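You operate a simulated robot arm through the tools that you are given. There is no shell and no other tool.

Carry out the task below with a simulated robot arm. There is one attempt and no reset: what you move stays moved.

Task
Mix the powder on slow until the sight glass shows one colour.
Fine: red switch on, then lower and lock the lid, then start; stop with the black button and leave the red switch on.

The check looks at the end state, three seconds after you hand in, the way a careful person would. Anything else that was tipped, shoved, dropped, spilled or broken makes it a failure. A push-on lid holds only when it is set on centred and level and pressed home; a screw cap is set on level and turned clockwise until tight.

Robot
A 7-joint arm with a fingered hand, fixed in place. Base frame: the origin is on the floor under the middle of its stand, x ahead of it, y to its left, z up. Readings come in mm, rad, newtons and seconds.
With the tool pointing down near the work surface it reaches from about 100 to 620 mm from the base axis. Its first joint turns from -2.897 to 2.897 rad. Payload 4 kg.
The tool frame sits at the grasp point between the pads (the TCP): z along the fingers, y along the line on which they close. The tips reach 26 mm beyond it. The gripper opens to 148 mm; its body begins 73 mm behind the TCP. The gripper is a hand of 3 fingers: y runs from the thumb to the fingers, the wrist lies at [0, 0, -239] in the tool frame, and closing takes about 1.5 s.
Orientation is that of the tool frame in the base frame, as a unit quaternion [w, x, y, z]. With the fingers straight down and closing along the base's y, the tool's x points along the base's -x, its y along +y and its z along -z.

Tools
- The arm moves only by the tool send_rows. Its argument "deltas" is a list of rows, each a list of 6 numbers: the shift along the tool's x, y, z in mm, then the turn, a rotation vector about the tool's x, y, z in rad. In form: [[tx, ty, tz, ax, ay, az], ...]. A call has 1 to 20 rows; each row shifts and turns the commanded pose from where the row before left it, along the tool's axes as they then stand. "claw" is the finger opening in mm, from 0 to 148, set as the call begins (left out, the last holds). Rows are played at 5 a second. More than 50 mm and 0.15 rad between two rows, or a gripper value outside its range, and nothing of the call is played. A pose out of reach is approached as far as the arm can. The call stops where the force on the tool passes 40 N (or 10 N more than at its start, if that is more) or the arm is blocked; 0.2 s more then pass. Each finger travels about 72 mm/s and halts on what it meets, pressing with about 29 N; the grip force reading is that of the motor and also rises with nothing between the fingers. The clock runs only during rows and for 0.2 s after the last one: add rows that do not move to give the fingers time. The reply holds the time, the measured pose of the TCP, the force on the tool along the base axes, the opening and the grip force, in the units named above and with some noise, with the torque about the TCP (base axes, N m) and any sound that the robot's microphone picked up.
- Cameras (640 x 400 px; columns grow to the right, rows downward): "scene" is fixed at [399.4, -491.6, 1817.6]; the picture's right is [0.99, 0.12, 0.00], its down [0.06, -0.51, -0.86] and it looks along [-0.10, 0.85, -0.51] (base axes); focal length 328 px, centre (320, 200). "wrist" rides on the gripper at [67, -39, -90] in the tool frame; the picture's right is [0.50, 0.87, 0.00], its down [-0.66, 0.38, -0.65] and it looks along [-0.57, 0.33, 0.76] (tool axes); focal length 222 px, centre (320, 200). There is no depth. A picture from a camera that has moved, and an enlarged one, comes with that camera's place and axes in the base frame and with its lens. The place of the scene camera against the robot may be out by one fixed shift of up to 12 mm in any direction.
- grab_frame(camera): a new picture of that camera. The clock stands still meanwhile.
- raise_lower(by): slides the trunk up (or, below 0, down) by that many mm; the arm rides with it, the base frame stays. It gives what a move gives, with no picture.
- finger_targets(finger1, finger2, thumb_bend): sets how far each is bent, from 0 (flat) to 1 (curled in); at 0.3 the hand is open as for a grip, at 0.7 the pads meet at the TCP. One left out holds its place. A second passes; each finger stops where it meets its share of the squeeze, and holds until it gets a number again. A gripper value or a shape takes the hand back. It gives what a move gives, with no picture; readings hold the bend of each and the force on the fingers (four entries, about 0 where the hand has none), thumb and palm.
- preshape(shape): the hand has 3 fingers and takes this shape, open, in about a second: jaw (thumb against the fingers, like two jaws); tri (thumb and two fingers); tip (a fingertip pinch); poke (one finger out to press); point (the index stretched); flat (the hand flat); cup (the hand cupped); fist (a fist). The gripper value then closes the fingers along that shape, each until it touches; the sizes above hold for jaw. It gives what a move gives, with no picture.
- inspect(camera, box): a new picture of the part [left, top, right, bottom] of that camera's present view, enlarged. The clock stands still meanwhile.
- close_job(): hands the job in; it is judged then, once.

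Places have to be worked out from the pictures, the camera data and where the tool is seen. Open the gripper and draw the arm clear of the work before you hand the job in, unless the task says otherwise.

The tools are called after "Request:" as name(argument=value, ...) on one line, values as JSON. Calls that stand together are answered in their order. send_rows: Moves the arm, as the interface text tells. Its arguments: {"type":"object","properties":{"deltas":{"type":"array","items":{"type":"array","items":{"type":"number"}}},"claw":{"type":"number"}},"required":["deltas"]} The other tools are called the same way: raise_lower (by) moves the trunk up or down; preshape (shape) gives the hand a shape; finger_targets (finger1, finger2, thumb_bend) moves the fingers one by one; grab_frame (camera) takes a picture; inspect (camera, box) takes an enlarged picture of a part of a camera's view; close_job () hands the job in.

At the start:

```text
time: 0.0
eef_pos: [163.5, 279.4, 1425.8]
orientation: [0.002, -0.001, 1.0, 0.0]
force: [0.5, -0.8, 0.0]
moment: [0.03, 0.01, -0.02]
gripper_width: 147.9
grasp_force: 0.1
shape: jaw
bend: [0.3, 0.3, 0.3]
finger forces: [0.0, 0.1, 0.0, 0.1, 0.0, 0.0]
trunk travel left (down, up): [-590.0, 0.0]
```

scene: 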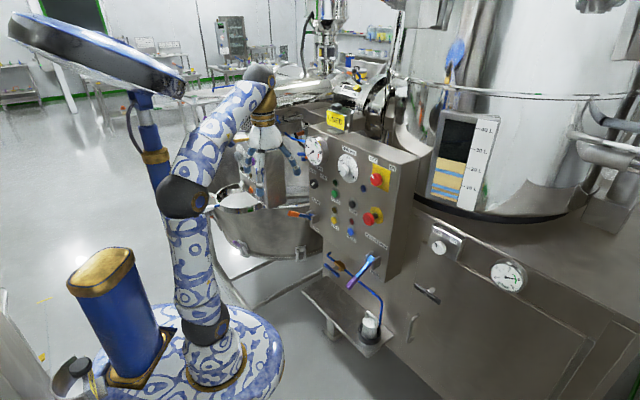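
wrist: 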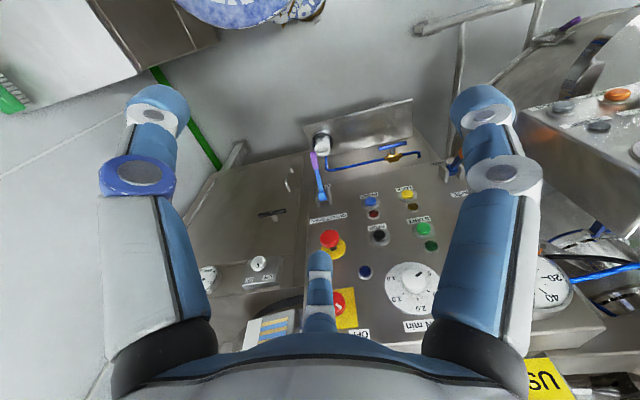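

The opening pictures show a control panel with labelled buttons, a dial and red knobs on yellow plates. I'll enlarge the panel in both views to read the labels.

Request:
inspect(camera="scene", box=[290, 100, 450, 200])

Request:
inspect(camera="scene", box=[290, 160, 450, 260])

Request:
inspect(camera="wrist", box=[280, 160, 480, 285])

Request:
inspect(camera="wrist", box=[280, 240, 480, 365])

Request:
inspect(camera="scene", box=[200, 60, 360, 160])

Request:
inspect(camera="scene", box=[200, 140, 360, 240])

Request:
inspect(camera="scene", box=[400, 100, 560, 200])

```text
4.00 times, centred on (370, 150) of scene
camera zoom: at [399.4, -491.6, 1817.6], right [0.99, 0.12, 0.0], down [0.06, -0.51, -0.86], along [-0.1, 0.85, -0.51], focal length 1312 px, centre (120, 400)
```

zoom: 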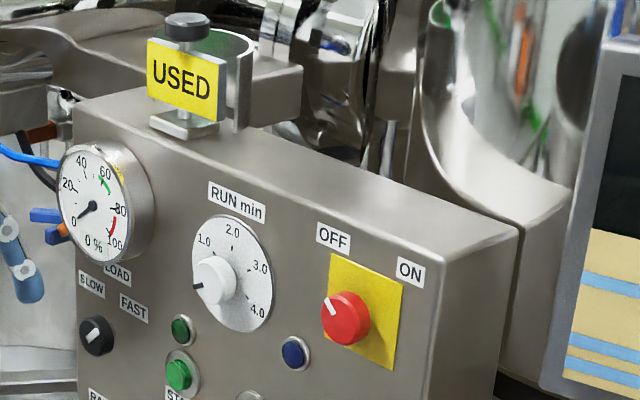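

```text
4.00 times, centred on (370, 210) of scene
camera zoom: at [399.4, -491.6, 1817.6], right [0.99, 0.12, 0.0], down [0.06, -0.51, -0.86], along [-0.1, 0.85, -0.51], focal length 1312 px, centre (120, 160)
```

zoom: 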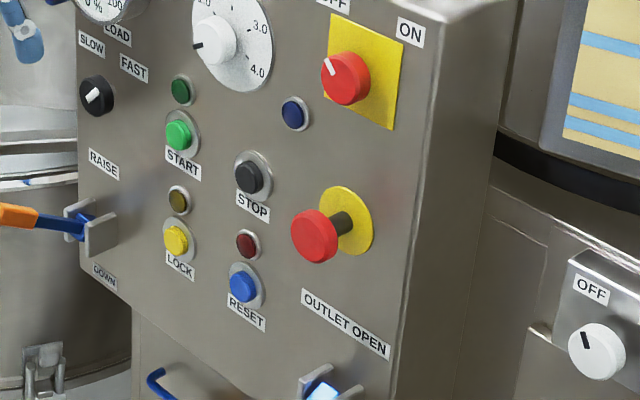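

```text
3.20 times, centred on (380, 222) of wrist
camera zoom: at [95.5, 239.4, 1514.2], right [-0.5, 0.86, 0.0], down [0.65, 0.38, 0.66], along [0.57, 0.33, -0.76], focal length 711 px, centre (128, 128)
```

zoom: 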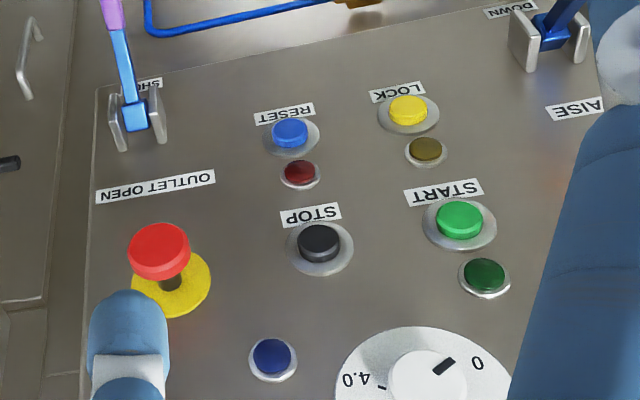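

```text
3.20 times, centred on (380, 302) of wrist
camera zoom: at [95.5, 239.4, 1514.2], right [-0.5, 0.86, 0.0], down [0.65, 0.38, 0.66], along [0.57, 0.33, -0.76], focal length 711 px, centre (128, -128)
```

zoom: 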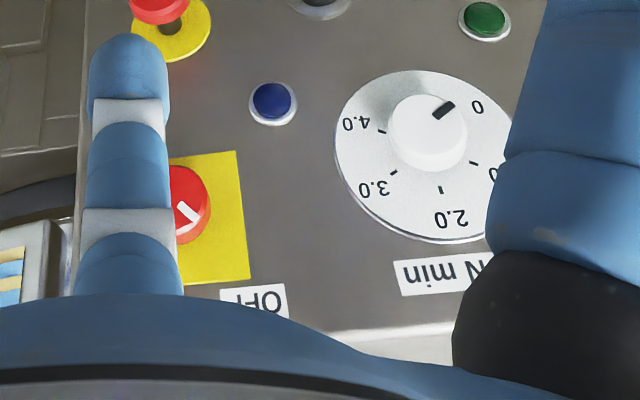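

```text
4.00 times, centred on (280, 110) of scene
camera zoom: at [399.4, -491.6, 1817.6], right [0.99, 0.12, 0.0], down [0.06, -0.51, -0.86], along [-0.1, 0.85, -0.51], focal length 1312 px, centre (480, 560)
```

zoom: 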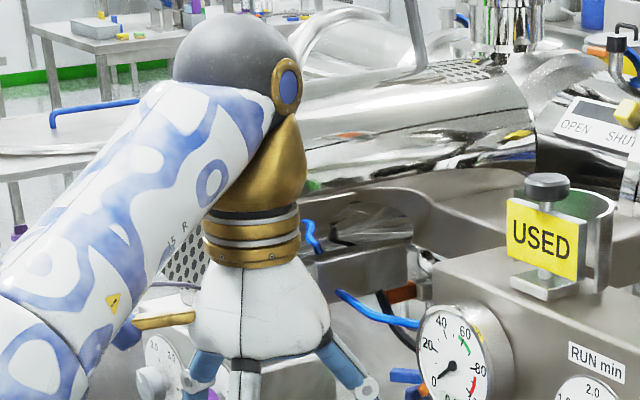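

```text
4.00 times, centred on (280, 190) of scene
camera zoom: at [399.4, -491.6, 1817.6], right [0.99, 0.12, 0.0], down [0.06, -0.51, -0.86], along [-0.1, 0.85, -0.51], focal length 1312 px, centre (480, 240)
```

zoom: 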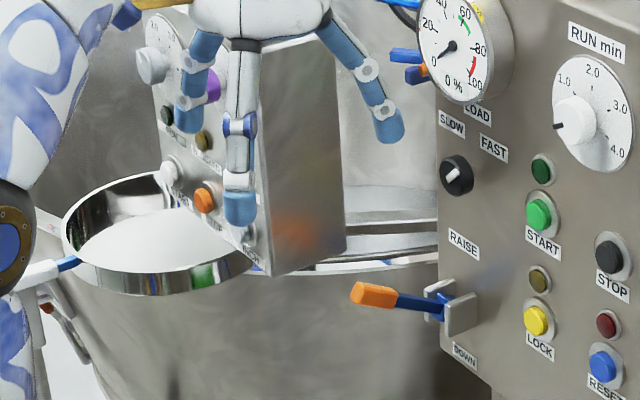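

```text
4.00 times, centred on (480, 150) of scene
camera zoom: at [399.4, -491.6, 1817.6], right [0.99, 0.12, 0.0], down [0.06, -0.51, -0.86], along [-0.1, 0.85, -0.51], focal length 1312 px, centre (-320, 400)
```

zoom: 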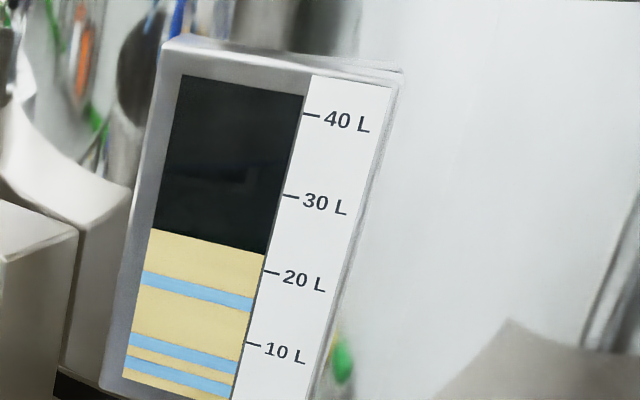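

The panel reads clearly: OFF/ON red switch, SLOW/FAST selector, RUN min dial, RAISE/DOWN lever, START, STOP, LOCK, RESET, e-stop and an OUTLET lever. I'll look at the remaining parts of the scene, such as the lid, outlet lever, other machine and cabinet switch, before moving.

Request:
inspect(camera="scene", box=[300, 0, 460, 100])

Request:
inspect(camera="scene", box=[300, 230, 460, 330])

Request:
inspect(camera="scene", box=[400, 210, 560, 310])

Request:
inspect(camera="scene", box=[440, 0, 640, 125])

Request:
inspect(camera="wrist", box=[280, 90, 480, 215])

Request:
inspect(camera="wrist", box=[480, 60, 640, 160])

Request:
inspect(camera="scene", box=[295, 110, 375, 160])

Request:
inspect(camera="scene", box=[295, 160, 375, 210])

```text
4.00 times, centred on (380, 50) of scene
camera zoom: at [399.4, -491.6, 1817.6], right [0.99, 0.12, 0.0], down [0.06, -0.51, -0.86], along [-0.1, 0.85, -0.51], focal length 1312 px, centre (80, 800)
```

zoom: 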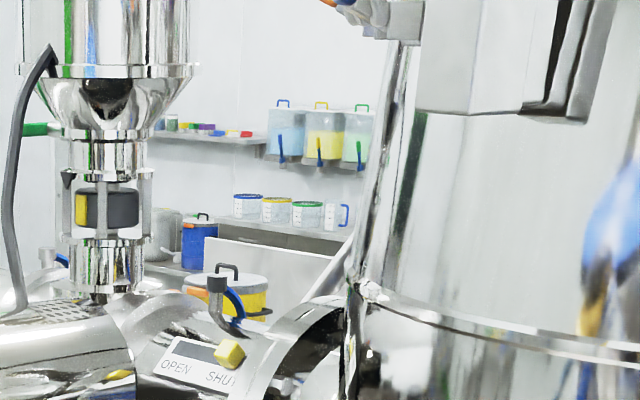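

```text
4.00 times, centred on (380, 280) of scene
camera zoom: at [399.4, -491.6, 1817.6], right [0.99, 0.12, 0.0], down [0.06, -0.51, -0.86], along [-0.1, 0.85, -0.51], focal length 1312 px, centre (80, -120)
```

zoom: 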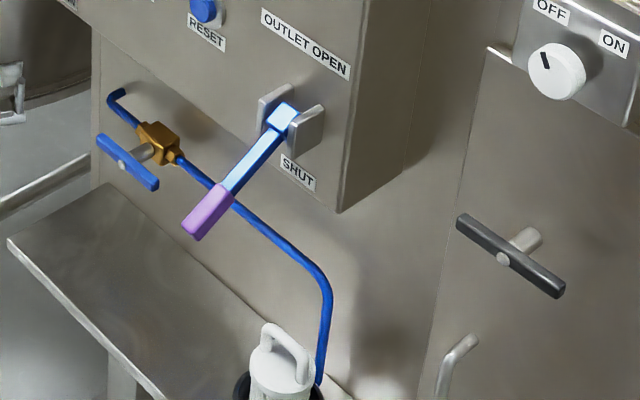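

```text
4.00 times, centred on (480, 260) of scene
camera zoom: at [399.4, -491.6, 1817.6], right [0.99, 0.12, 0.0], down [0.06, -0.51, -0.86], along [-0.1, 0.85, -0.51], focal length 1312 px, centre (-320, -40)
```

zoom: 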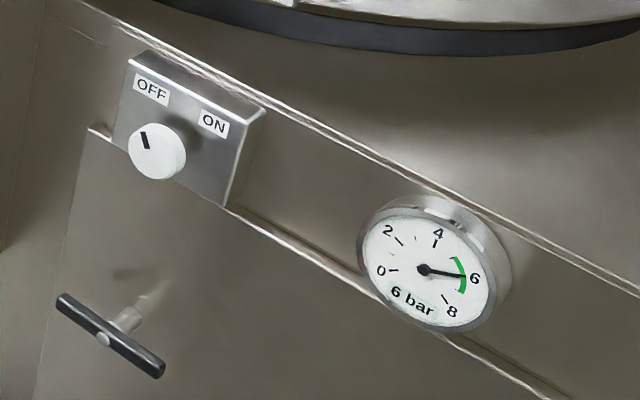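

```text
3.20 times, centred on (540, 62) of scene
camera zoom: at [399.4, -491.6, 1817.6], right [0.99, 0.12, 0.0], down [0.06, -0.51, -0.86], along [-0.1, 0.85, -0.51], focal length 1050 px, centre (-384, 640)
```

zoom: 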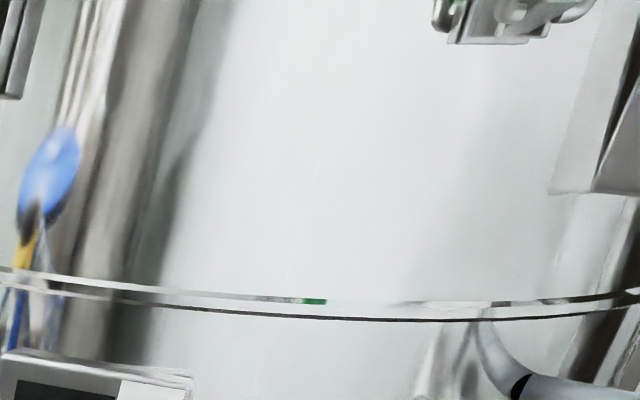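

```text
3.20 times, centred on (380, 152) of wrist
camera zoom: at [95.5, 239.4, 1514.2], right [-0.5, 0.86, 0.0], down [0.65, 0.38, 0.66], along [0.57, 0.33, -0.76], focal length 711 px, centre (128, 352)
```

zoom: 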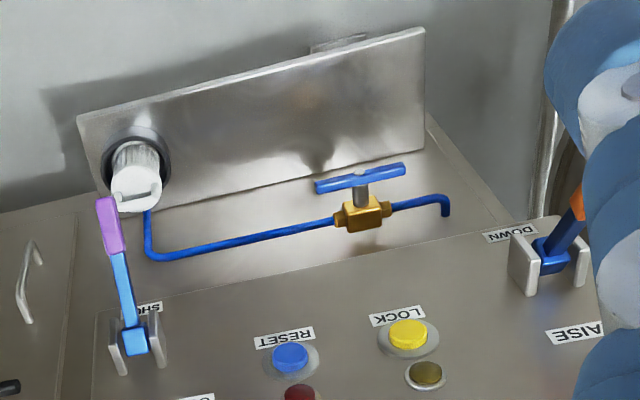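

```text
4.00 times, centred on (560, 110) of wrist
camera zoom: at [95.5, 239.4, 1514.2], right [-0.5, 0.86, 0.0], down [0.65, 0.38, 0.66], along [0.57, 0.33, -0.76], focal length 888 px, centre (-640, 560)
```

zoom: 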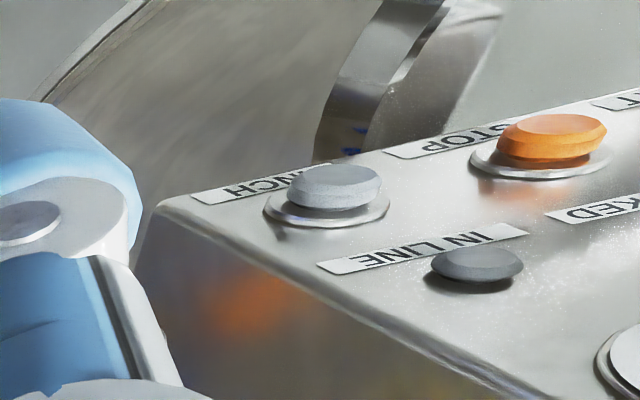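

```text
8.00 times, centred on (335, 135) of scene
camera zoom: at [399.4, -491.6, 1817.6], right [0.99, 0.12, 0.0], down [0.06, -0.51, -0.86], along [-0.1, 0.85, -0.51], focal length 2625 px, centre (200, 720)
```

zoom: 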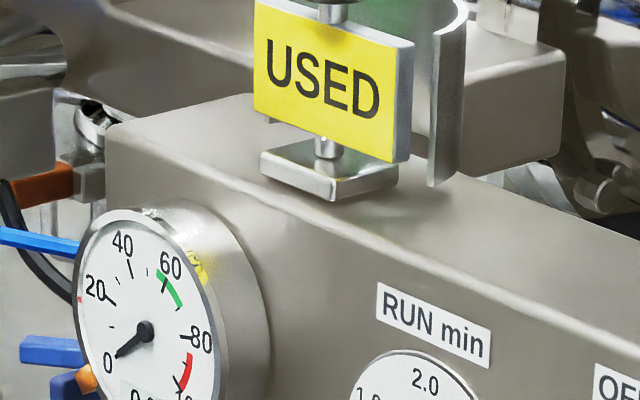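

```text
8.00 times, centred on (335, 185) of scene
camera zoom: at [399.4, -491.6, 1817.6], right [0.99, 0.12, 0.0], down [0.06, -0.51, -0.86], along [-0.1, 0.85, -0.51], focal length 2625 px, centre (200, 320)
```

zoom: 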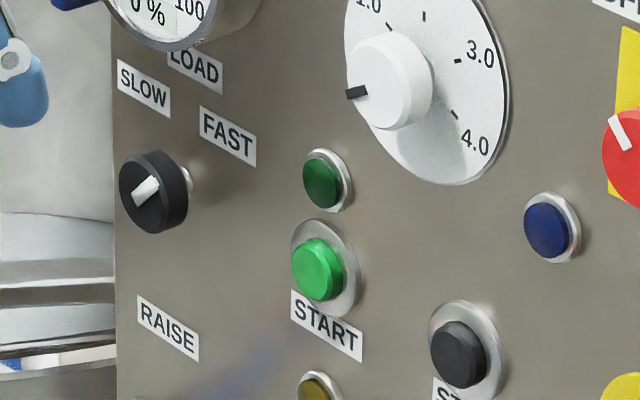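

Pointers: the red switch points to OFF, the speed selector appears to point to FAST and the RUN dial is at 0. From the two views the panel is a vertical plane about 700 mm from the base, facing roughly (-0.75, -0.66). I'll yaw the hand square to it and move toward it at height.

Request:
send_rows(deltas=[[0, 0, 0, 0, 0, -0.1456], [0, 0, 0, 0, 0, -0.1456], [0, 0, 0, 0, 0, -0.1456], [0, 0, 0, 0, 0, -0.1456], [0, 0, 0, 0, 0, -0.1456], [-41.2, 13.75, 0, 0, 0, 0], [-41.2, 13.75, 0, 0, 0, 0], [-41.2, 13.75, 0, 0, 0, 0], [-41.2, 13.75, 0, 0, 0, 0], [0, 0, 0, 0, 0, 0]])

```text
time: 2.2
eef_pos: [232.9, 392.6, 1390.5]
orientation: [0.002, -0.358, 0.934, 0.002]
force: [-0.2, -0.7, 0.2]
moment: [0.02, -0.02, -0.03]
gripper_width: 148.1
grasp_force: 0.1
shape: jaw
bend: [0.3, 0.3, 0.3]
finger forces: [0.0, 0.0, 0.0, 0.0, 0.0, 0.0]
out of reach, approached as far as the arm can: row 6, 7, 8, 9
trunk travel left (down, up): [-590.0, 0.0]
```

The arm ran short of reach up high because the wrist sits above the hand. I'll go lower, to about z 1270 and well clear in front of the panel, and then start pitching the hand forward.

Request:
send_rows(deltas=[[0, 0, 40, 0, 0, 0], [0, 0, 40, 0, 0, 0], [0, 0, 40, 0, 0, 0], [0, 0, 0, 0, 0, 0]])

Request:
grab_frame(camera="wrist")

Request:
grab_frame(camera="scene")

```text
time: 3.2
eef_pos: [235.1, 390.4, 1270.3]
orientation: [0.0, -0.357, 0.934, 0.001]
force: [0.3, 0.1, -0.3]
moment: [0.05, 0.02, -0.02]
gripper_width: 148.1
grasp_force: 0.1
shape: jaw
bend: [0.3, 0.3, 0.3]
finger forces: [0.0, 0.1, 0.0, 0.0, 0.0, 0.0]
trunk travel left (down, up): [-590.0, 0.0]
```

```text
taken
camera wrist: at [210.0, 315.3, 1359.5], right [-0.95, 0.31, 0.0], down [0.23, 0.72, 0.66], along [0.2, 0.62, -0.76], focal length 222 px, centre (320, 200)
```

wrist: 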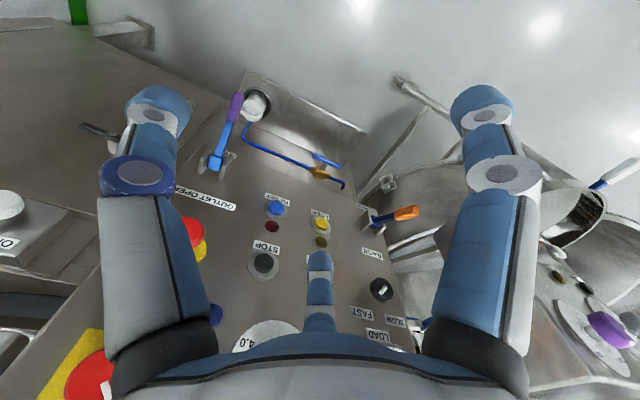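

```text
taken
```

scene: 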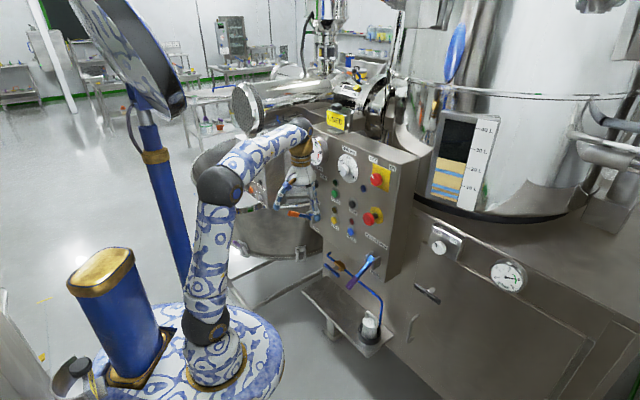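

The hand is at (235, 390, 1270), pointing down. Now I'll pitch it forward about its y axis while drifting toward the panel, keeping well over 150 mm of clearance.

Request:
send_rows(deltas=[[-8.6, 2.1, 1.8, 0, -0.1428, 0], [-8.2, 2.1, 3.0, 0, -0.1428, 0], [-7.7, 2.1, 4.1, 0, -0.1428, 0], [-7.05, 2.1, 5.2, 0, -0.1428, 0], [-6.2, 2.1, 6.1, 0, -0.1428, 0], [-5.3, 2.1, 7.0, 0, -0.1428, 0], [-4.2, 2.1, 7.7, 0, -0.1428, 0], [-3.1, 2.1, 8.2, 0, -0.1428, 0], [-1.9, 2.1, 8.5, 0, -0.1428, 0], [-0.7, 2.1, 8.7, 0, -0.1428, 0], [0.6, 2.1, 8.8, 0, -0.1428, 0], [0, 0, 0, 0, 0, 0]])

Request:
grab_frame(camera="wrist")

Request:
grab_frame(camera="scene")

```text
time: 5.8
eef_pos: [287.1, 471.2, 1252.4]
orientation: [0.662, -0.252, 0.659, 0.253]
force: [-0.8, -0.8, 0.9]
moment: [0.01, -0.01, -0.01]
gripper_width: 147.7
grasp_force: 0.1
shape: jaw
bend: [0.3, 0.3, 0.3]
finger forces: [0.0, 0.1, 0.1, 0.0, 0.0, 0.0]
trunk travel left (down, up): [-590.0, 0.0]
```

```text
taken
camera wrist: at [245.7, 381.0, 1182.9], right [-0.58, 0.65, -0.5], down [-0.74, -0.16, 0.65], along [0.34, 0.75, 0.57], focal length 222 px, centre (320, 200)
```

wrist: 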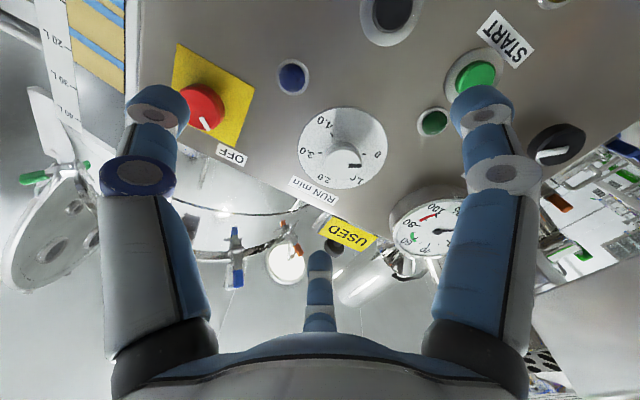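

```text
taken
```

scene: 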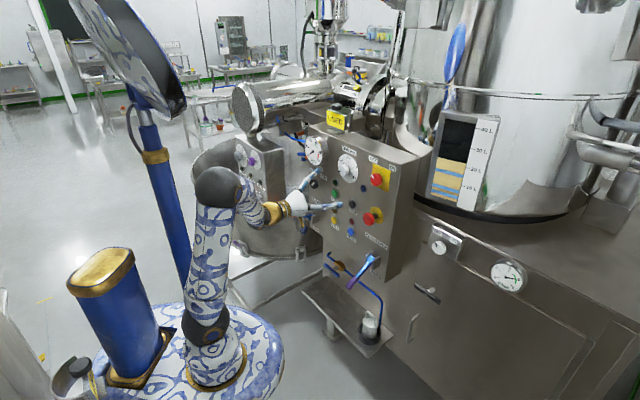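

The hand is now horizontal, facing the panel, with the camera beneath it. I'll zoom into this view to get precise positions of the switches and read the pointers.

Request:
inspect(camera="wrist", box=[120, 0, 320, 200])

Request:
inspect(camera="wrist", box=[280, 0, 480, 125])

Request:
inspect(camera="wrist", box=[440, 0, 640, 200])

Request:
inspect(camera="wrist", box=[280, 90, 480, 290])

```text
2.00 times, centred on (220, 100) of wrist
camera zoom: at [245.7, 381.0, 1182.9], right [-0.58, 0.65, -0.5], down [-0.74, -0.16, 0.65], along [0.34, 0.75, 0.57], focal length 444 px, centre (520, 400)
```

zoom: 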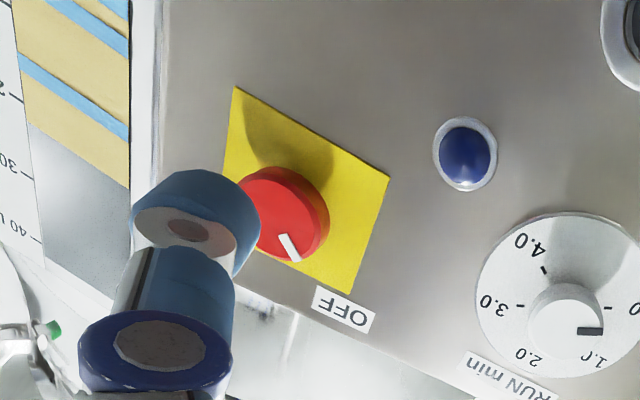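

```text
3.20 times, centred on (380, 62) of wrist
camera zoom: at [245.7, 381.0, 1182.9], right [-0.58, 0.65, -0.5], down [-0.74, -0.16, 0.65], along [0.34, 0.75, 0.57], focal length 711 px, centre (128, 640)
```

zoom: 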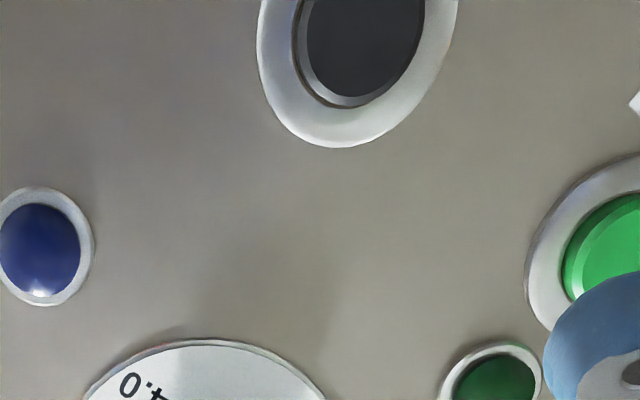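

```text
2.00 times, centred on (540, 100) of wrist
camera zoom: at [245.7, 381.0, 1182.9], right [-0.58, 0.65, -0.5], down [-0.74, -0.16, 0.65], along [0.34, 0.75, 0.57], focal length 444 px, centre (-120, 400)
```

zoom: 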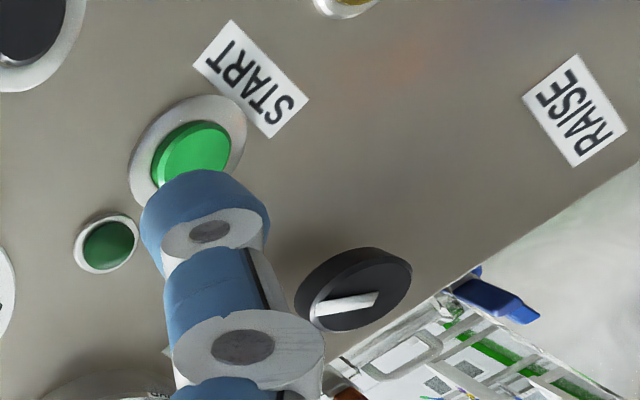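

```text
2.00 times, centred on (380, 190) of wrist
camera zoom: at [245.7, 381.0, 1182.9], right [-0.58, 0.65, -0.5], down [-0.74, -0.16, 0.65], along [0.34, 0.75, 0.57], focal length 444 px, centre (200, 220)
```

zoom: 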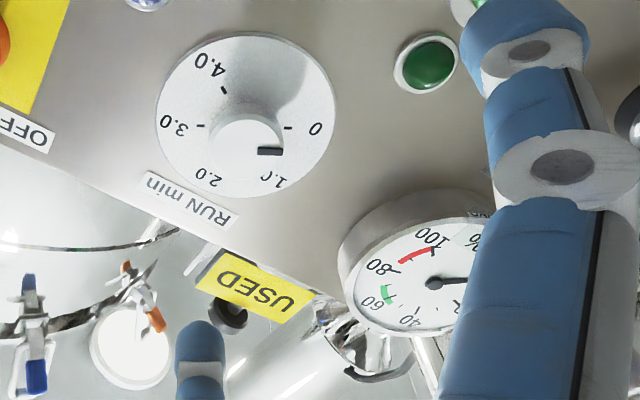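

Triangulating several points from the two wrist views puts the panel at x+y≈986, i.e. turned exactly 45°. The red switch axis is near (464, 490, 1315), STOP near (391, 583, 1154) and START near (320, 656, 1151). I'll square the yaw and line up in front of the red switch at a standoff.

Request:
send_rows(deltas=[[0, 0, 0, -0.055, 0, 0], [-15.6, -28, 12, 0, 0, 0], [-15.6, -28, 12, 0, 0, 0], [-15.6, -28, 12, 0, 0, 0], [-15.6, -28, 12, 0, 0, 0], [0, 0, 0, 0, 0, 0]])

Request:
grab_frame(camera="wrist")

Request:
inspect(camera="scene", box=[290, 120, 450, 220])

```text
time: 7.2
eef_pos: [403.5, 425.2, 1312.2]
orientation: [0.654, -0.271, 0.652, 0.271]
force: [-0.9, 1.0, -0.5]
moment: [0.01, 0.04, 0.01]
gripper_width: 147.8
grasp_force: 0.1
shape: jaw
bend: [0.3, 0.3, 0.3]
finger forces: [0.1, 0.0, 0.1, 0.0, 0.0, 0.1]
trunk travel left (down, up): [-590.0, 0.0]
```

```text
taken
camera wrist: at [366.7, 332.8, 1244.1], right [-0.61, 0.61, -0.5], down [-0.73, -0.2, 0.65], along [0.3, 0.77, 0.57], focal length 222 px, centre (320, 200)
```

wrist: 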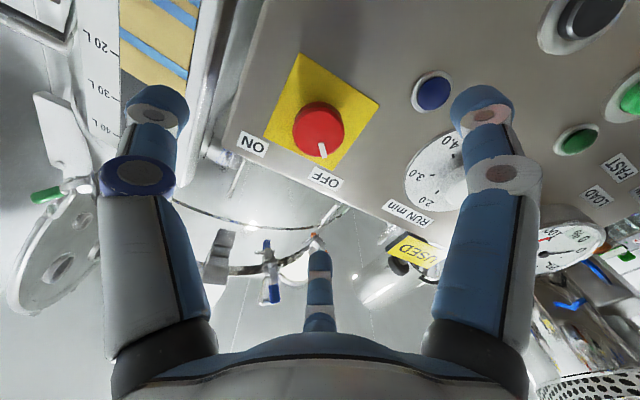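

```text
4.00 times, centred on (370, 170) of scene
camera zoom: at [399.4, -491.6, 1817.6], right [0.99, 0.12, 0.0], down [0.06, -0.51, -0.86], along [-0.1, 0.85, -0.51], focal length 1312 px, centre (120, 320)
```

zoom: 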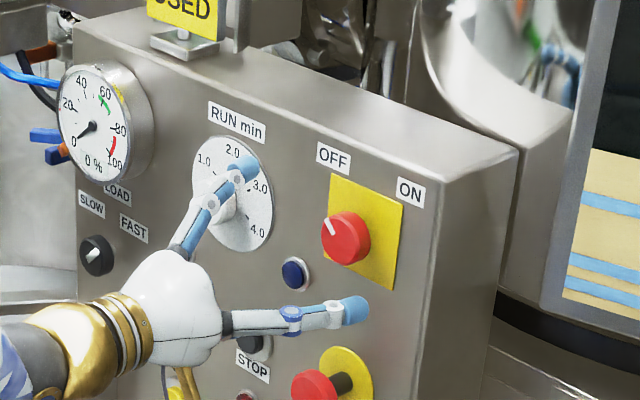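

The red switch sits almost exactly on the tool axis: it is expected at (320, 130) and seen near (318, 127). I'll zoom in to centre it precisely before approaching.

Request:
inspect(camera="wrist", box=[220, 40, 420, 200])

```text
2.50 times, centred on (320, 120) of wrist
camera zoom: at [366.7, 332.8, 1244.1], right [-0.61, 0.61, -0.5], down [-0.73, -0.2, 0.65], along [0.3, 0.77, 0.57], focal length 555 px, centre (320, 400)
```

zoom: 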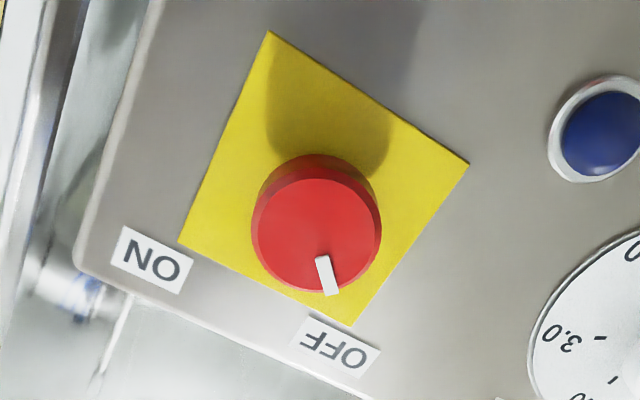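

The knob face is about 44 mm across and its axis lies about 3 mm above and 0.7 mm left of the tool axis. I'll correct that, then test whether the wrist can roll +0.75 rad, since I need about 80–90° of roll to turn the switch.

Request:
send_rows(deltas=[[-3.2, 0.7, 0, 0, 0, 0], [0, 0, 0, 0, 0, 0.15], [0, 0, 0, 0, 0, 0.15], [0, 0, 0, 0, 0, 0.15], [0, 0, 0, 0, 0, 0.15], [0, 0, 0, 0, 0, 0.15], [0, 0, 0, 0, 0, 0]])

Request:
send_rows(deltas=[[0, 0, 0, 0, 0, -0.15], [0, 0, 0, 0, 0, -0.15], [0, 0, 0, 0, 0, -0.15], [0, 0, 0, 0, 0, -0.15], [0, 0, 0, 0, 0, -0.15], [0, 0, 0, 0, 0, -0.15], [0, 0, 0, 0, 0, -0.15], [0, 0, 0, 0, 0, -0.15], [0, 0, 0, 0, 0, -0.15], [0, 0, 0, 0, 0, -0.15], [0, 0, 0, 0, 0, 0]])

Request:
grab_frame(camera="wrist")

```text
time: 8.8
eef_pos: [401.3, 426.8, 1316.9]
orientation: [0.51, -0.012, 0.707, 0.491]
force: [-0.1, 0.3, -0.1]
moment: [0.0, 0.03, -0.04]
gripper_width: 148.1
grasp_force: 0.1
shape: jaw
bend: [0.3, 0.3, 0.3]
finger forces: [0.0, 0.1, 0.0, 0.0, 0.0, 0.1]
trunk travel left (down, up): [-590.0, 0.0]
```

```text
time: 11.2
eef_pos: [400.3, 426.2, 1316.5]
orientation: [0.708, -0.491, 0.508, 0.011]
force: [-0.5, -0.4, 0.2]
moment: [0.01, 0.05, 0.01]
gripper_width: 148.1
grasp_force: 0.0
shape: jaw
bend: [0.3, 0.3, 0.3]
finger forces: [0.0, 0.0, 0.1, 0.0, 0.1, 0.0]
trunk travel left (down, up): [-590.0, 0.0]
```

```text
taken
camera wrist: at [389.2, 308.9, 1292.9], right [-0.2, 0.21, -0.96], down [-0.97, 0.05, 0.22], along [0.09, 0.98, 0.19], focal length 222 px, centre (320, 200)
```

wrist: 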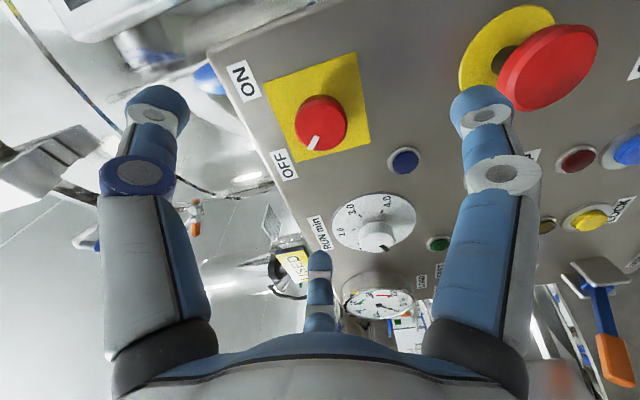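

The wrist rolls both ways. I'm now at −0.75 rad roll, and I'll zoom in to check the alignment on the knob from here.

Request:
inspect(camera="wrist", box=[220, 40, 420, 200])

```text
2.50 times, centred on (320, 120) of wrist
camera zoom: at [389.2, 308.9, 1292.9], right [-0.2, 0.21, -0.96], down [-0.97, 0.05, 0.22], along [0.09, 0.98, 0.19], focal length 555 px, centre (320, 400)
```

zoom: 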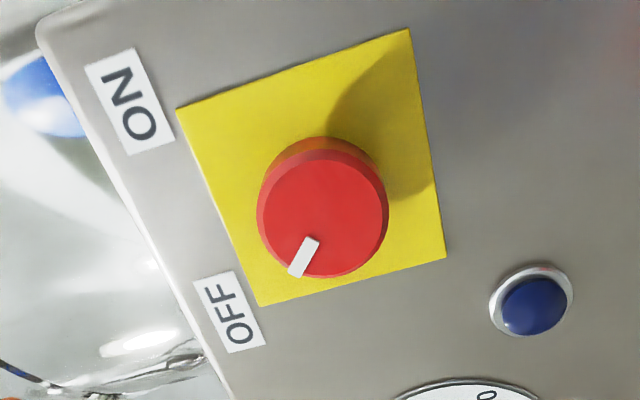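

The knob face is about 3 mm off the axis, so I'll centre on u≈−15.5, z≈1314.6. I'll narrow the hand to 100 mm and advance 60 mm, then look again.

Request:
send_rows(deltas=[[3.3, -0.75, 0, 0, 0, 0], [0, 0, 20, 0, 0, 0], [0, 0, 20, 0, 0, 0], [0, 0, 20, 0, 0, 0], [0, 0, 0, 0, 0, 0]], claw=100)

Request:
grab_frame(camera="wrist")

Request:
inspect(camera="scene", box=[310, 120, 470, 220])

```text
time: 12.4
eef_pos: [447.0, 467.2, 1314.9]
orientation: [0.707, -0.491, 0.508, 0.013]
force: [0.2, -0.1, 0.2]
moment: [-0.02, -0.02, 0.01]
gripper_width: 100.5
grasp_force: 0.2
shape: jaw
bend: [0.29, 0.29, 0.72]
finger forces: [0.0, 0.0, 0.1, 0.0, 0.0, 0.1]
trunk travel left (down, up): [-590.0, 0.0]
```

```text
taken
camera wrist: at [434.2, 349.9, 1291.7], right [-0.21, 0.21, -0.96], down [-0.97, 0.05, 0.22], along [0.09, 0.98, 0.19], focal length 222 px, centre (320, 200)
```

wrist: 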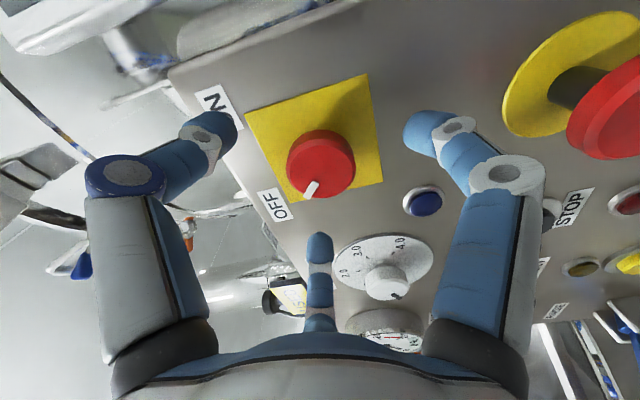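

```text
4.00 times, centred on (390, 170) of scene
camera zoom: at [399.4, -491.6, 1817.6], right [0.99, 0.12, 0.0], down [0.06, -0.51, -0.86], along [-0.1, 0.85, -0.51], focal length 1312 px, centre (40, 320)
```

zoom: 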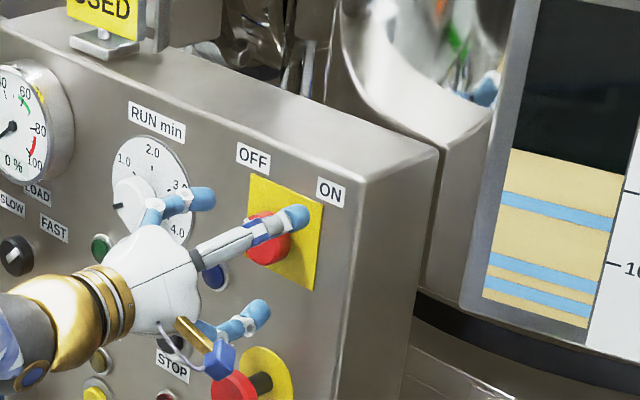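

TCP is at d≈646 on the knob axis, and the knob is seen where expected. I'll advance 20 mm more and close on the knob.

Request:
send_rows(deltas=[[0, 0, 10, 0, 0, 0], [0, 0, 10, 0, 0, 0], [0, 0, 0, 0, 0, 0]])

Request:
grab_frame(camera="wrist")

```text
time: 13.2
eef_pos: [460.9, 482.2, 1315.2]
orientation: [0.707, -0.491, 0.508, 0.013]
force: [0.7, 0.3, -0.1]
moment: [0.02, 0.0, 0.01]
gripper_width: 100.5
grasp_force: 0.0
shape: jaw
bend: [0.29, 0.29, 0.72]
finger forces: [0.0, 0.0, 0.0, 0.0, 0.0, 0.0]
trunk travel left (down, up): [-590.0, 0.0]
```

```text
taken
camera wrist: at [448.7, 363.7, 1291.6], right [-0.21, 0.21, -0.96], down [-0.97, 0.05, 0.22], along [0.09, 0.98, 0.19], focal length 222 px, centre (320, 200)
```

wrist: 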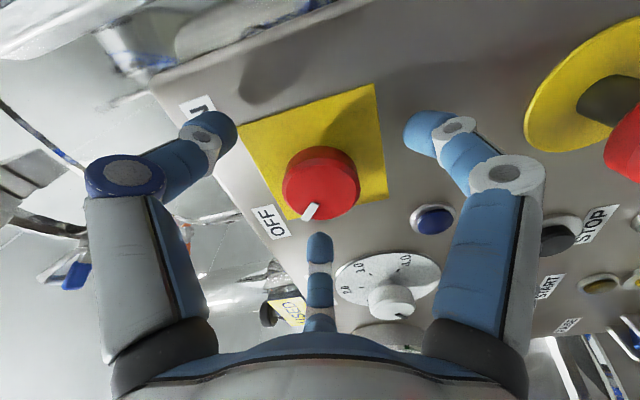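

The knob is centred between the three fingers, with the tips a few millimetres off the plate. I'll close on it now.

Request:
send_rows(deltas=[[0, 0, 0, 0, 0, 0], [0, 0, 0, 0, 0, 0], [0, 0, 0, 0, 0, 0], [0, 0, 0, 0, 0, 0], [0, 0, 0, 0, 0, 0], [0, 0, 0, 0, 0, 0], [0, 0, 0, 0, 0, 0]], claw=25)

Request:
grab_frame(camera="wrist")

```text
time: 14.8
eef_pos: [461.1, 481.7, 1315.1]
orientation: [0.707, -0.491, 0.508, 0.013]
force: [2.0, 1.3, -0.4]
moment: [0.05, -0.01, -0.03]
gripper_width: 36.5
grasp_force: 29.1
shape: jaw
bend: [0.76, 0.76, 0.7]
finger forces: [25.7, 26.1, 0.0, 0.1, 26.6, 0.0]
trunk travel left (down, up): [-590.0, 0.0]
```

```text
taken
camera wrist: at [449.1, 363.7, 1291.3], right [-0.21, 0.21, -0.96], down [-0.97, 0.05, 0.22], along [0.09, 0.98, 0.19], focal length 222 px, centre (320, 200)
```

wrist: 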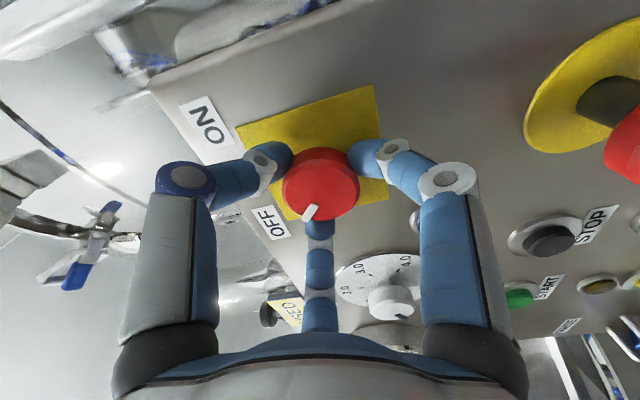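

All three fingers hold the knob at about 26 N each. I'll turn clockwise (positive about tool z) toward ON in small rows and check.

Request:
send_rows(deltas=[[0, 0, 0, 0, 0, 0.1], [0, 0, 0, 0, 0, 0.1], [0, 0, 0, 0, 0, 0.1], [0, 0, 0, 0, 0, 0.1], [0, 0, 0, 0, 0, 0.1], [0, 0, 0, 0, 0, 0.1], [0, 0, 0, 0, 0, 0.1], [0, 0, 0, 0, 0, 0.1], [0, 0, 0, 0, 0, 0]])

Request:
grab_frame(camera="wrist")

```text
time: 16.8
eef_pos: [461.0, 481.0, 1314.1]
orientation: [0.646, -0.253, 0.66, 0.288]
force: [4.1, 2.4, 4.7]
moment: [0.08, -0.08, -0.05]
gripper_width: 36.2
grasp_force: 28.9
shape: jaw
bend: [0.76, 0.76, 0.7]
finger forces: [25.3, 28.4, 0.0, 0.1, 27.7, 0.1]
trunk travel left (down, up): [-590.0, 0.0]
```

```text
taken
camera wrist: at [421.2, 391.5, 1243.7], right [-0.63, 0.63, -0.45], down [-0.71, -0.22, 0.67], along [0.32, 0.74, 0.58], focal length 222 px, centre (320, 200)
```

wrist: 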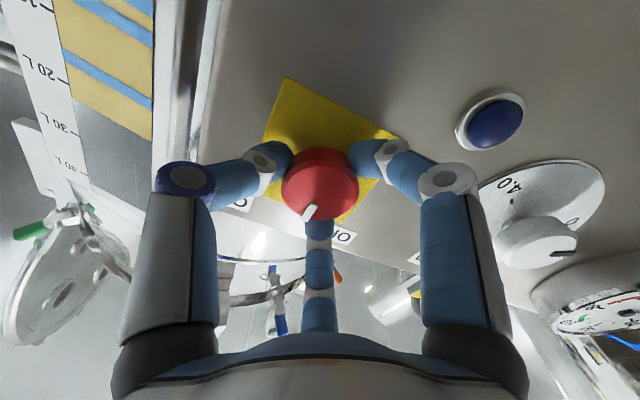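

The pointer stayed fixed in the hand's view, so the knob has turned the full 0.8 rad with it. I'll keep turning toward ON.

Request:
send_rows(deltas=[[0, 0, 0, 0, 0, 0.1], [0, 0, 0, 0, 0, 0.1], [0, 0, 0, 0, 0, 0.1], [0, 0, 0, 0, 0, 0.1], [0, 0, 0, 0, 0, 0.1], [0, 0, 0, 0, 0, 0.1], [0, 0, 0, 0, 0, 0]])

Request:
grab_frame(camera="wrist")

Request:
inspect(camera="scene", box=[310, 120, 470, 220])

```text
time: 18.4
eef_pos: [461.0, 481.1, 1314.0]
orientation: [0.532, -0.048, 0.705, 0.466]
force: [3.5, 4.7, 3.0]
moment: [-0.01, -0.07, -0.06]
gripper_width: 36.5
grasp_force: 29.3
shape: jaw
bend: [0.76, 0.76, 0.7]
finger forces: [27.1, 29.4, 0.0, 0.0, 26.3, 0.2]
trunk travel left (down, up): [-590.0, 0.0]
```

```text
taken
camera wrist: at [388.9, 423.6, 1235.6], right [-0.7, 0.7, 0.13], down [-0.39, -0.53, 0.75], along [0.59, 0.48, 0.65], focal length 222 px, centre (320, 200)
```

wrist: 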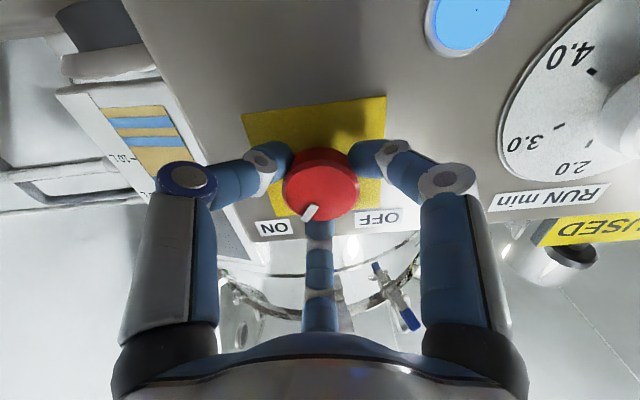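

```text
4.00 times, centred on (390, 170) of scene
camera zoom: at [399.4, -491.6, 1817.6], right [0.99, 0.12, 0.0], down [0.06, -0.51, -0.86], along [-0.1, 0.85, -0.51], focal length 1312 px, centre (40, 320)
```

zoom: 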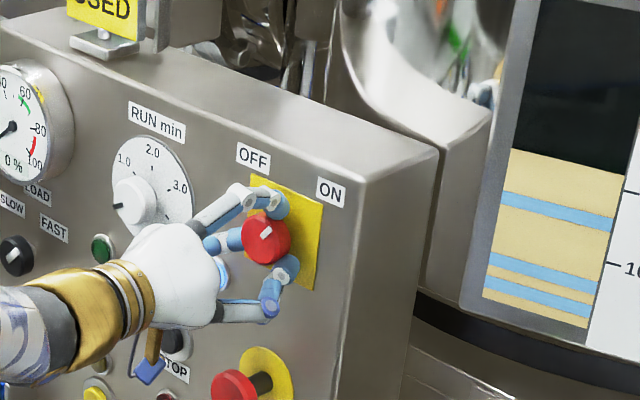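

The blue lamp has lit and the pointer aims at ON. I'll add a little more turn, watching the torque, to be sure it is fully seated before releasing.

Request:
send_rows(deltas=[[0, 0, 0, 0, 0, 0.08], [0, 0, 0, 0, 0, 0.07], [0, 0, 0, 0, 0, 0]])

Request:
inspect(camera="wrist", box=[220, 80, 420, 280])

```text
time: 19.2
eef_pos: [459.4, 482.3, 1314.2]
orientation: [0.496, 0.005, 0.707, 0.504]
force: [4.8, 2.3, 0.9]
moment: [0.0, 0.02, -0.01]
gripper_width: 36.2
grasp_force: 29.1
shape: jaw
bend: [0.76, 0.76, 0.7]
finger forces: [27.1, 28.2, 0.0, 0.0, 27.7, 0.1]
trunk travel left (down, up): [-590.0, 0.0]
```

```text
2.00 times, centred on (320, 180) of wrist
camera zoom: at [380.7, 431.8, 1238.1], right [-0.68, 0.68, 0.27], down [-0.32, -0.61, 0.73], along [0.66, 0.41, 0.63], focal length 444 px, centre (320, 240)
```

zoom: 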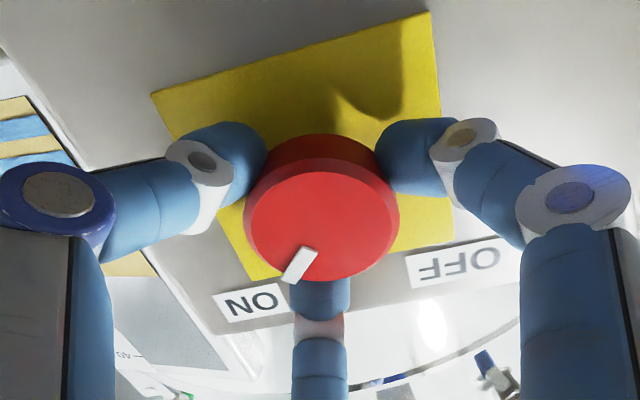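

The pointer now aims squarely at the ON label, after about 1.55 rad in total. I'll open the fingers and back off 100 mm.

Request:
send_rows(deltas=[[0, 0, 0, 0, 0, 0], [0, 0, 0, 0, 0, 0], [0, 0, 0, 0, 0, 0], [0, 0, 0, 0, 0, 0], [0, 0, -25, 0, 0, 0], [0, 0, -25, 0, 0, 0], [0, 0, -25, 0, 0, 0], [0, 0, -25, 0, 0, 0], [0, 0, 0, 0, 0, 0]], claw=100)

Request:
grab_frame(camera="wrist")

Request:
inspect(camera="scene", box=[290, 120, 450, 220])

```text
time: 21.2
eef_pos: [388.2, 411.5, 1315.3]
orientation: [0.496, 0.005, 0.706, 0.504]
force: [-0.2, -0.3, 1.1]
moment: [0.03, -0.07, -0.01]
gripper_width: 99.9
grasp_force: 0.0
shape: jaw
bend: [0.29, 0.29, 0.72]
finger forces: [0.0, 0.1, 0.0, 0.1, 0.0, 0.0]
trunk travel left (down, up): [-590.0, 0.0]
```

```text
taken
camera wrist: at [308.8, 362.2, 1238.6], right [-0.68, 0.68, 0.27], down [-0.32, -0.61, 0.73], along [0.66, 0.41, 0.63], focal length 222 px, centre (320, 200)
```

wrist: 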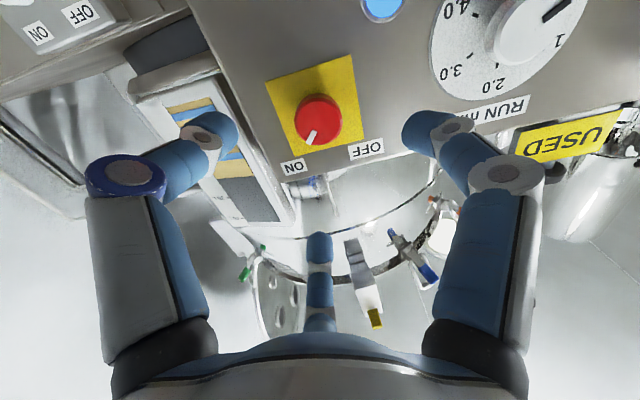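

```text
4.00 times, centred on (370, 170) of scene
camera zoom: at [399.4, -491.6, 1817.6], right [0.99, 0.12, 0.0], down [0.06, -0.51, -0.86], along [-0.1, 0.85, -0.51], focal length 1312 px, centre (120, 320)
```

zoom: 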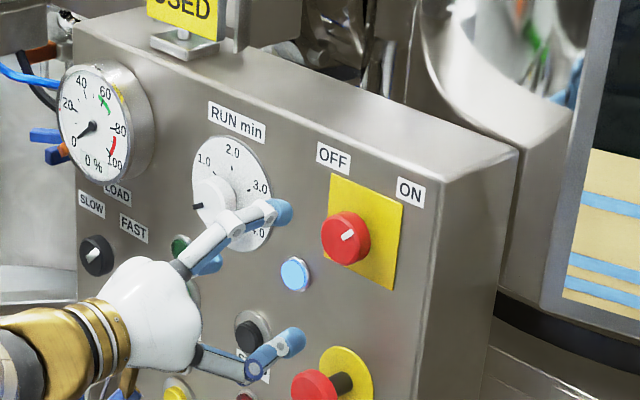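

The switch is ON with its lamp lit. Next is the speed selector, which still points to FAST. I'll move left along the panel in two stages, looking first from about u=−250, z=1230.

Request:
send_rows(deltas=[[37.7, 17, -4.2, 0, 0, 0], [37.7, 17, -4.2, 0, 0, 0], [37.7, 17, -4.2, 0, 0, 0], [37.7, 17, -4.2, 0, 0, 0], [37.7, 17, -4.2, 0, 0, 0], [37.7, 17, -4.2, 0, 0, 0], [0, 0, 0, 0, 0, 0]])

Request:
grab_frame(camera="wrist")

Request:
grab_frame(camera="scene")

```text
time: 22.8
eef_pos: [206.1, 559.7, 1229.0]
orientation: [0.497, 0.005, 0.707, 0.503]
force: [-0.8, -0.2, -0.4]
moment: [-0.02, -0.01, 0.02]
gripper_width: 99.7
grasp_force: 0.0
shape: jaw
bend: [0.29, 0.29, 0.72]
finger forces: [0.0, 0.1, 0.1, 0.1, 0.0, 0.0]
trunk travel left (down, up): [-590.0, 0.0]
```

```text
taken
camera wrist: at [126.4, 509.3, 1152.4], right [-0.68, 0.68, 0.27], down [-0.32, -0.61, 0.73], along [0.66, 0.41, 0.63], focal length 222 px, centre (320, 200)
```

wrist: 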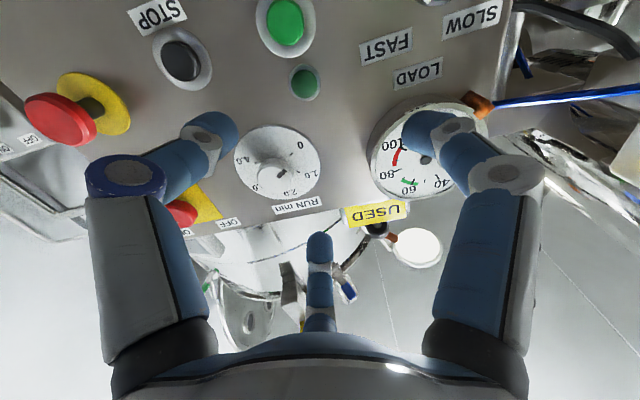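

```text
taken
```

scene: 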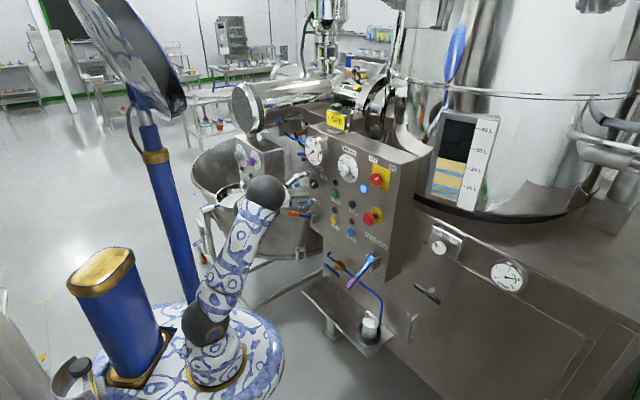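

No obstructions so far. I'll continue to in front of the speed selector, keeping about 125 mm off the panel, and look.

Request:
send_rows(deltas=[[33.5, 5.5, 4, 0, 0, 0], [33.5, 5.5, 4, 0, 0, 0], [33.5, 5.5, 4, 0, 0, 0], [33.5, 5.5, 4, 0, 0, 0], [0, 0, 0, 0, 0, 0]])

Request:
grab_frame(camera="wrist")

Request:
inspect(camera="scene", box=[220, 130, 380, 230])

```text
time: 24.0
eef_pos: [136.7, 645.0, 1150.9]
orientation: [0.497, 0.005, 0.707, 0.504]
force: [0.5, 0.0, -0.2]
moment: [-0.01, -0.03, 0.0]
gripper_width: 99.7
grasp_force: 0.0
shape: jaw
bend: [0.29, 0.29, 0.72]
finger forces: [0.1, 0.1, 0.0, 0.0, 0.0, 0.0]
trunk travel left (down, up): [-590.0, 0.0]
```

```text
taken
camera wrist: at [57.6, 596.1, 1075.3], right [-0.68, 0.68, 0.27], down [-0.32, -0.61, 0.73], along [0.66, 0.41, 0.63], focal length 222 px, centre (320, 200)
```

wrist: 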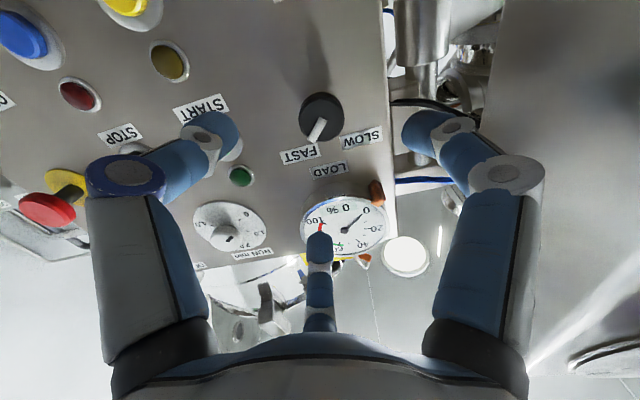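

```text
4.00 times, centred on (300, 180) of scene
camera zoom: at [399.4, -491.6, 1817.6], right [0.99, 0.12, 0.0], down [0.06, -0.51, -0.86], along [-0.1, 0.85, -0.51], focal length 1312 px, centre (400, 280)
```

zoom: 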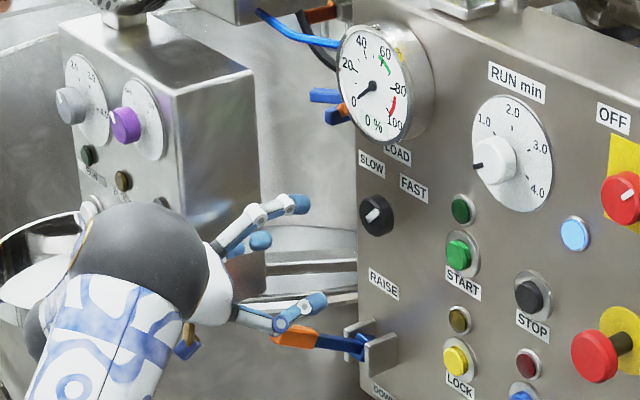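

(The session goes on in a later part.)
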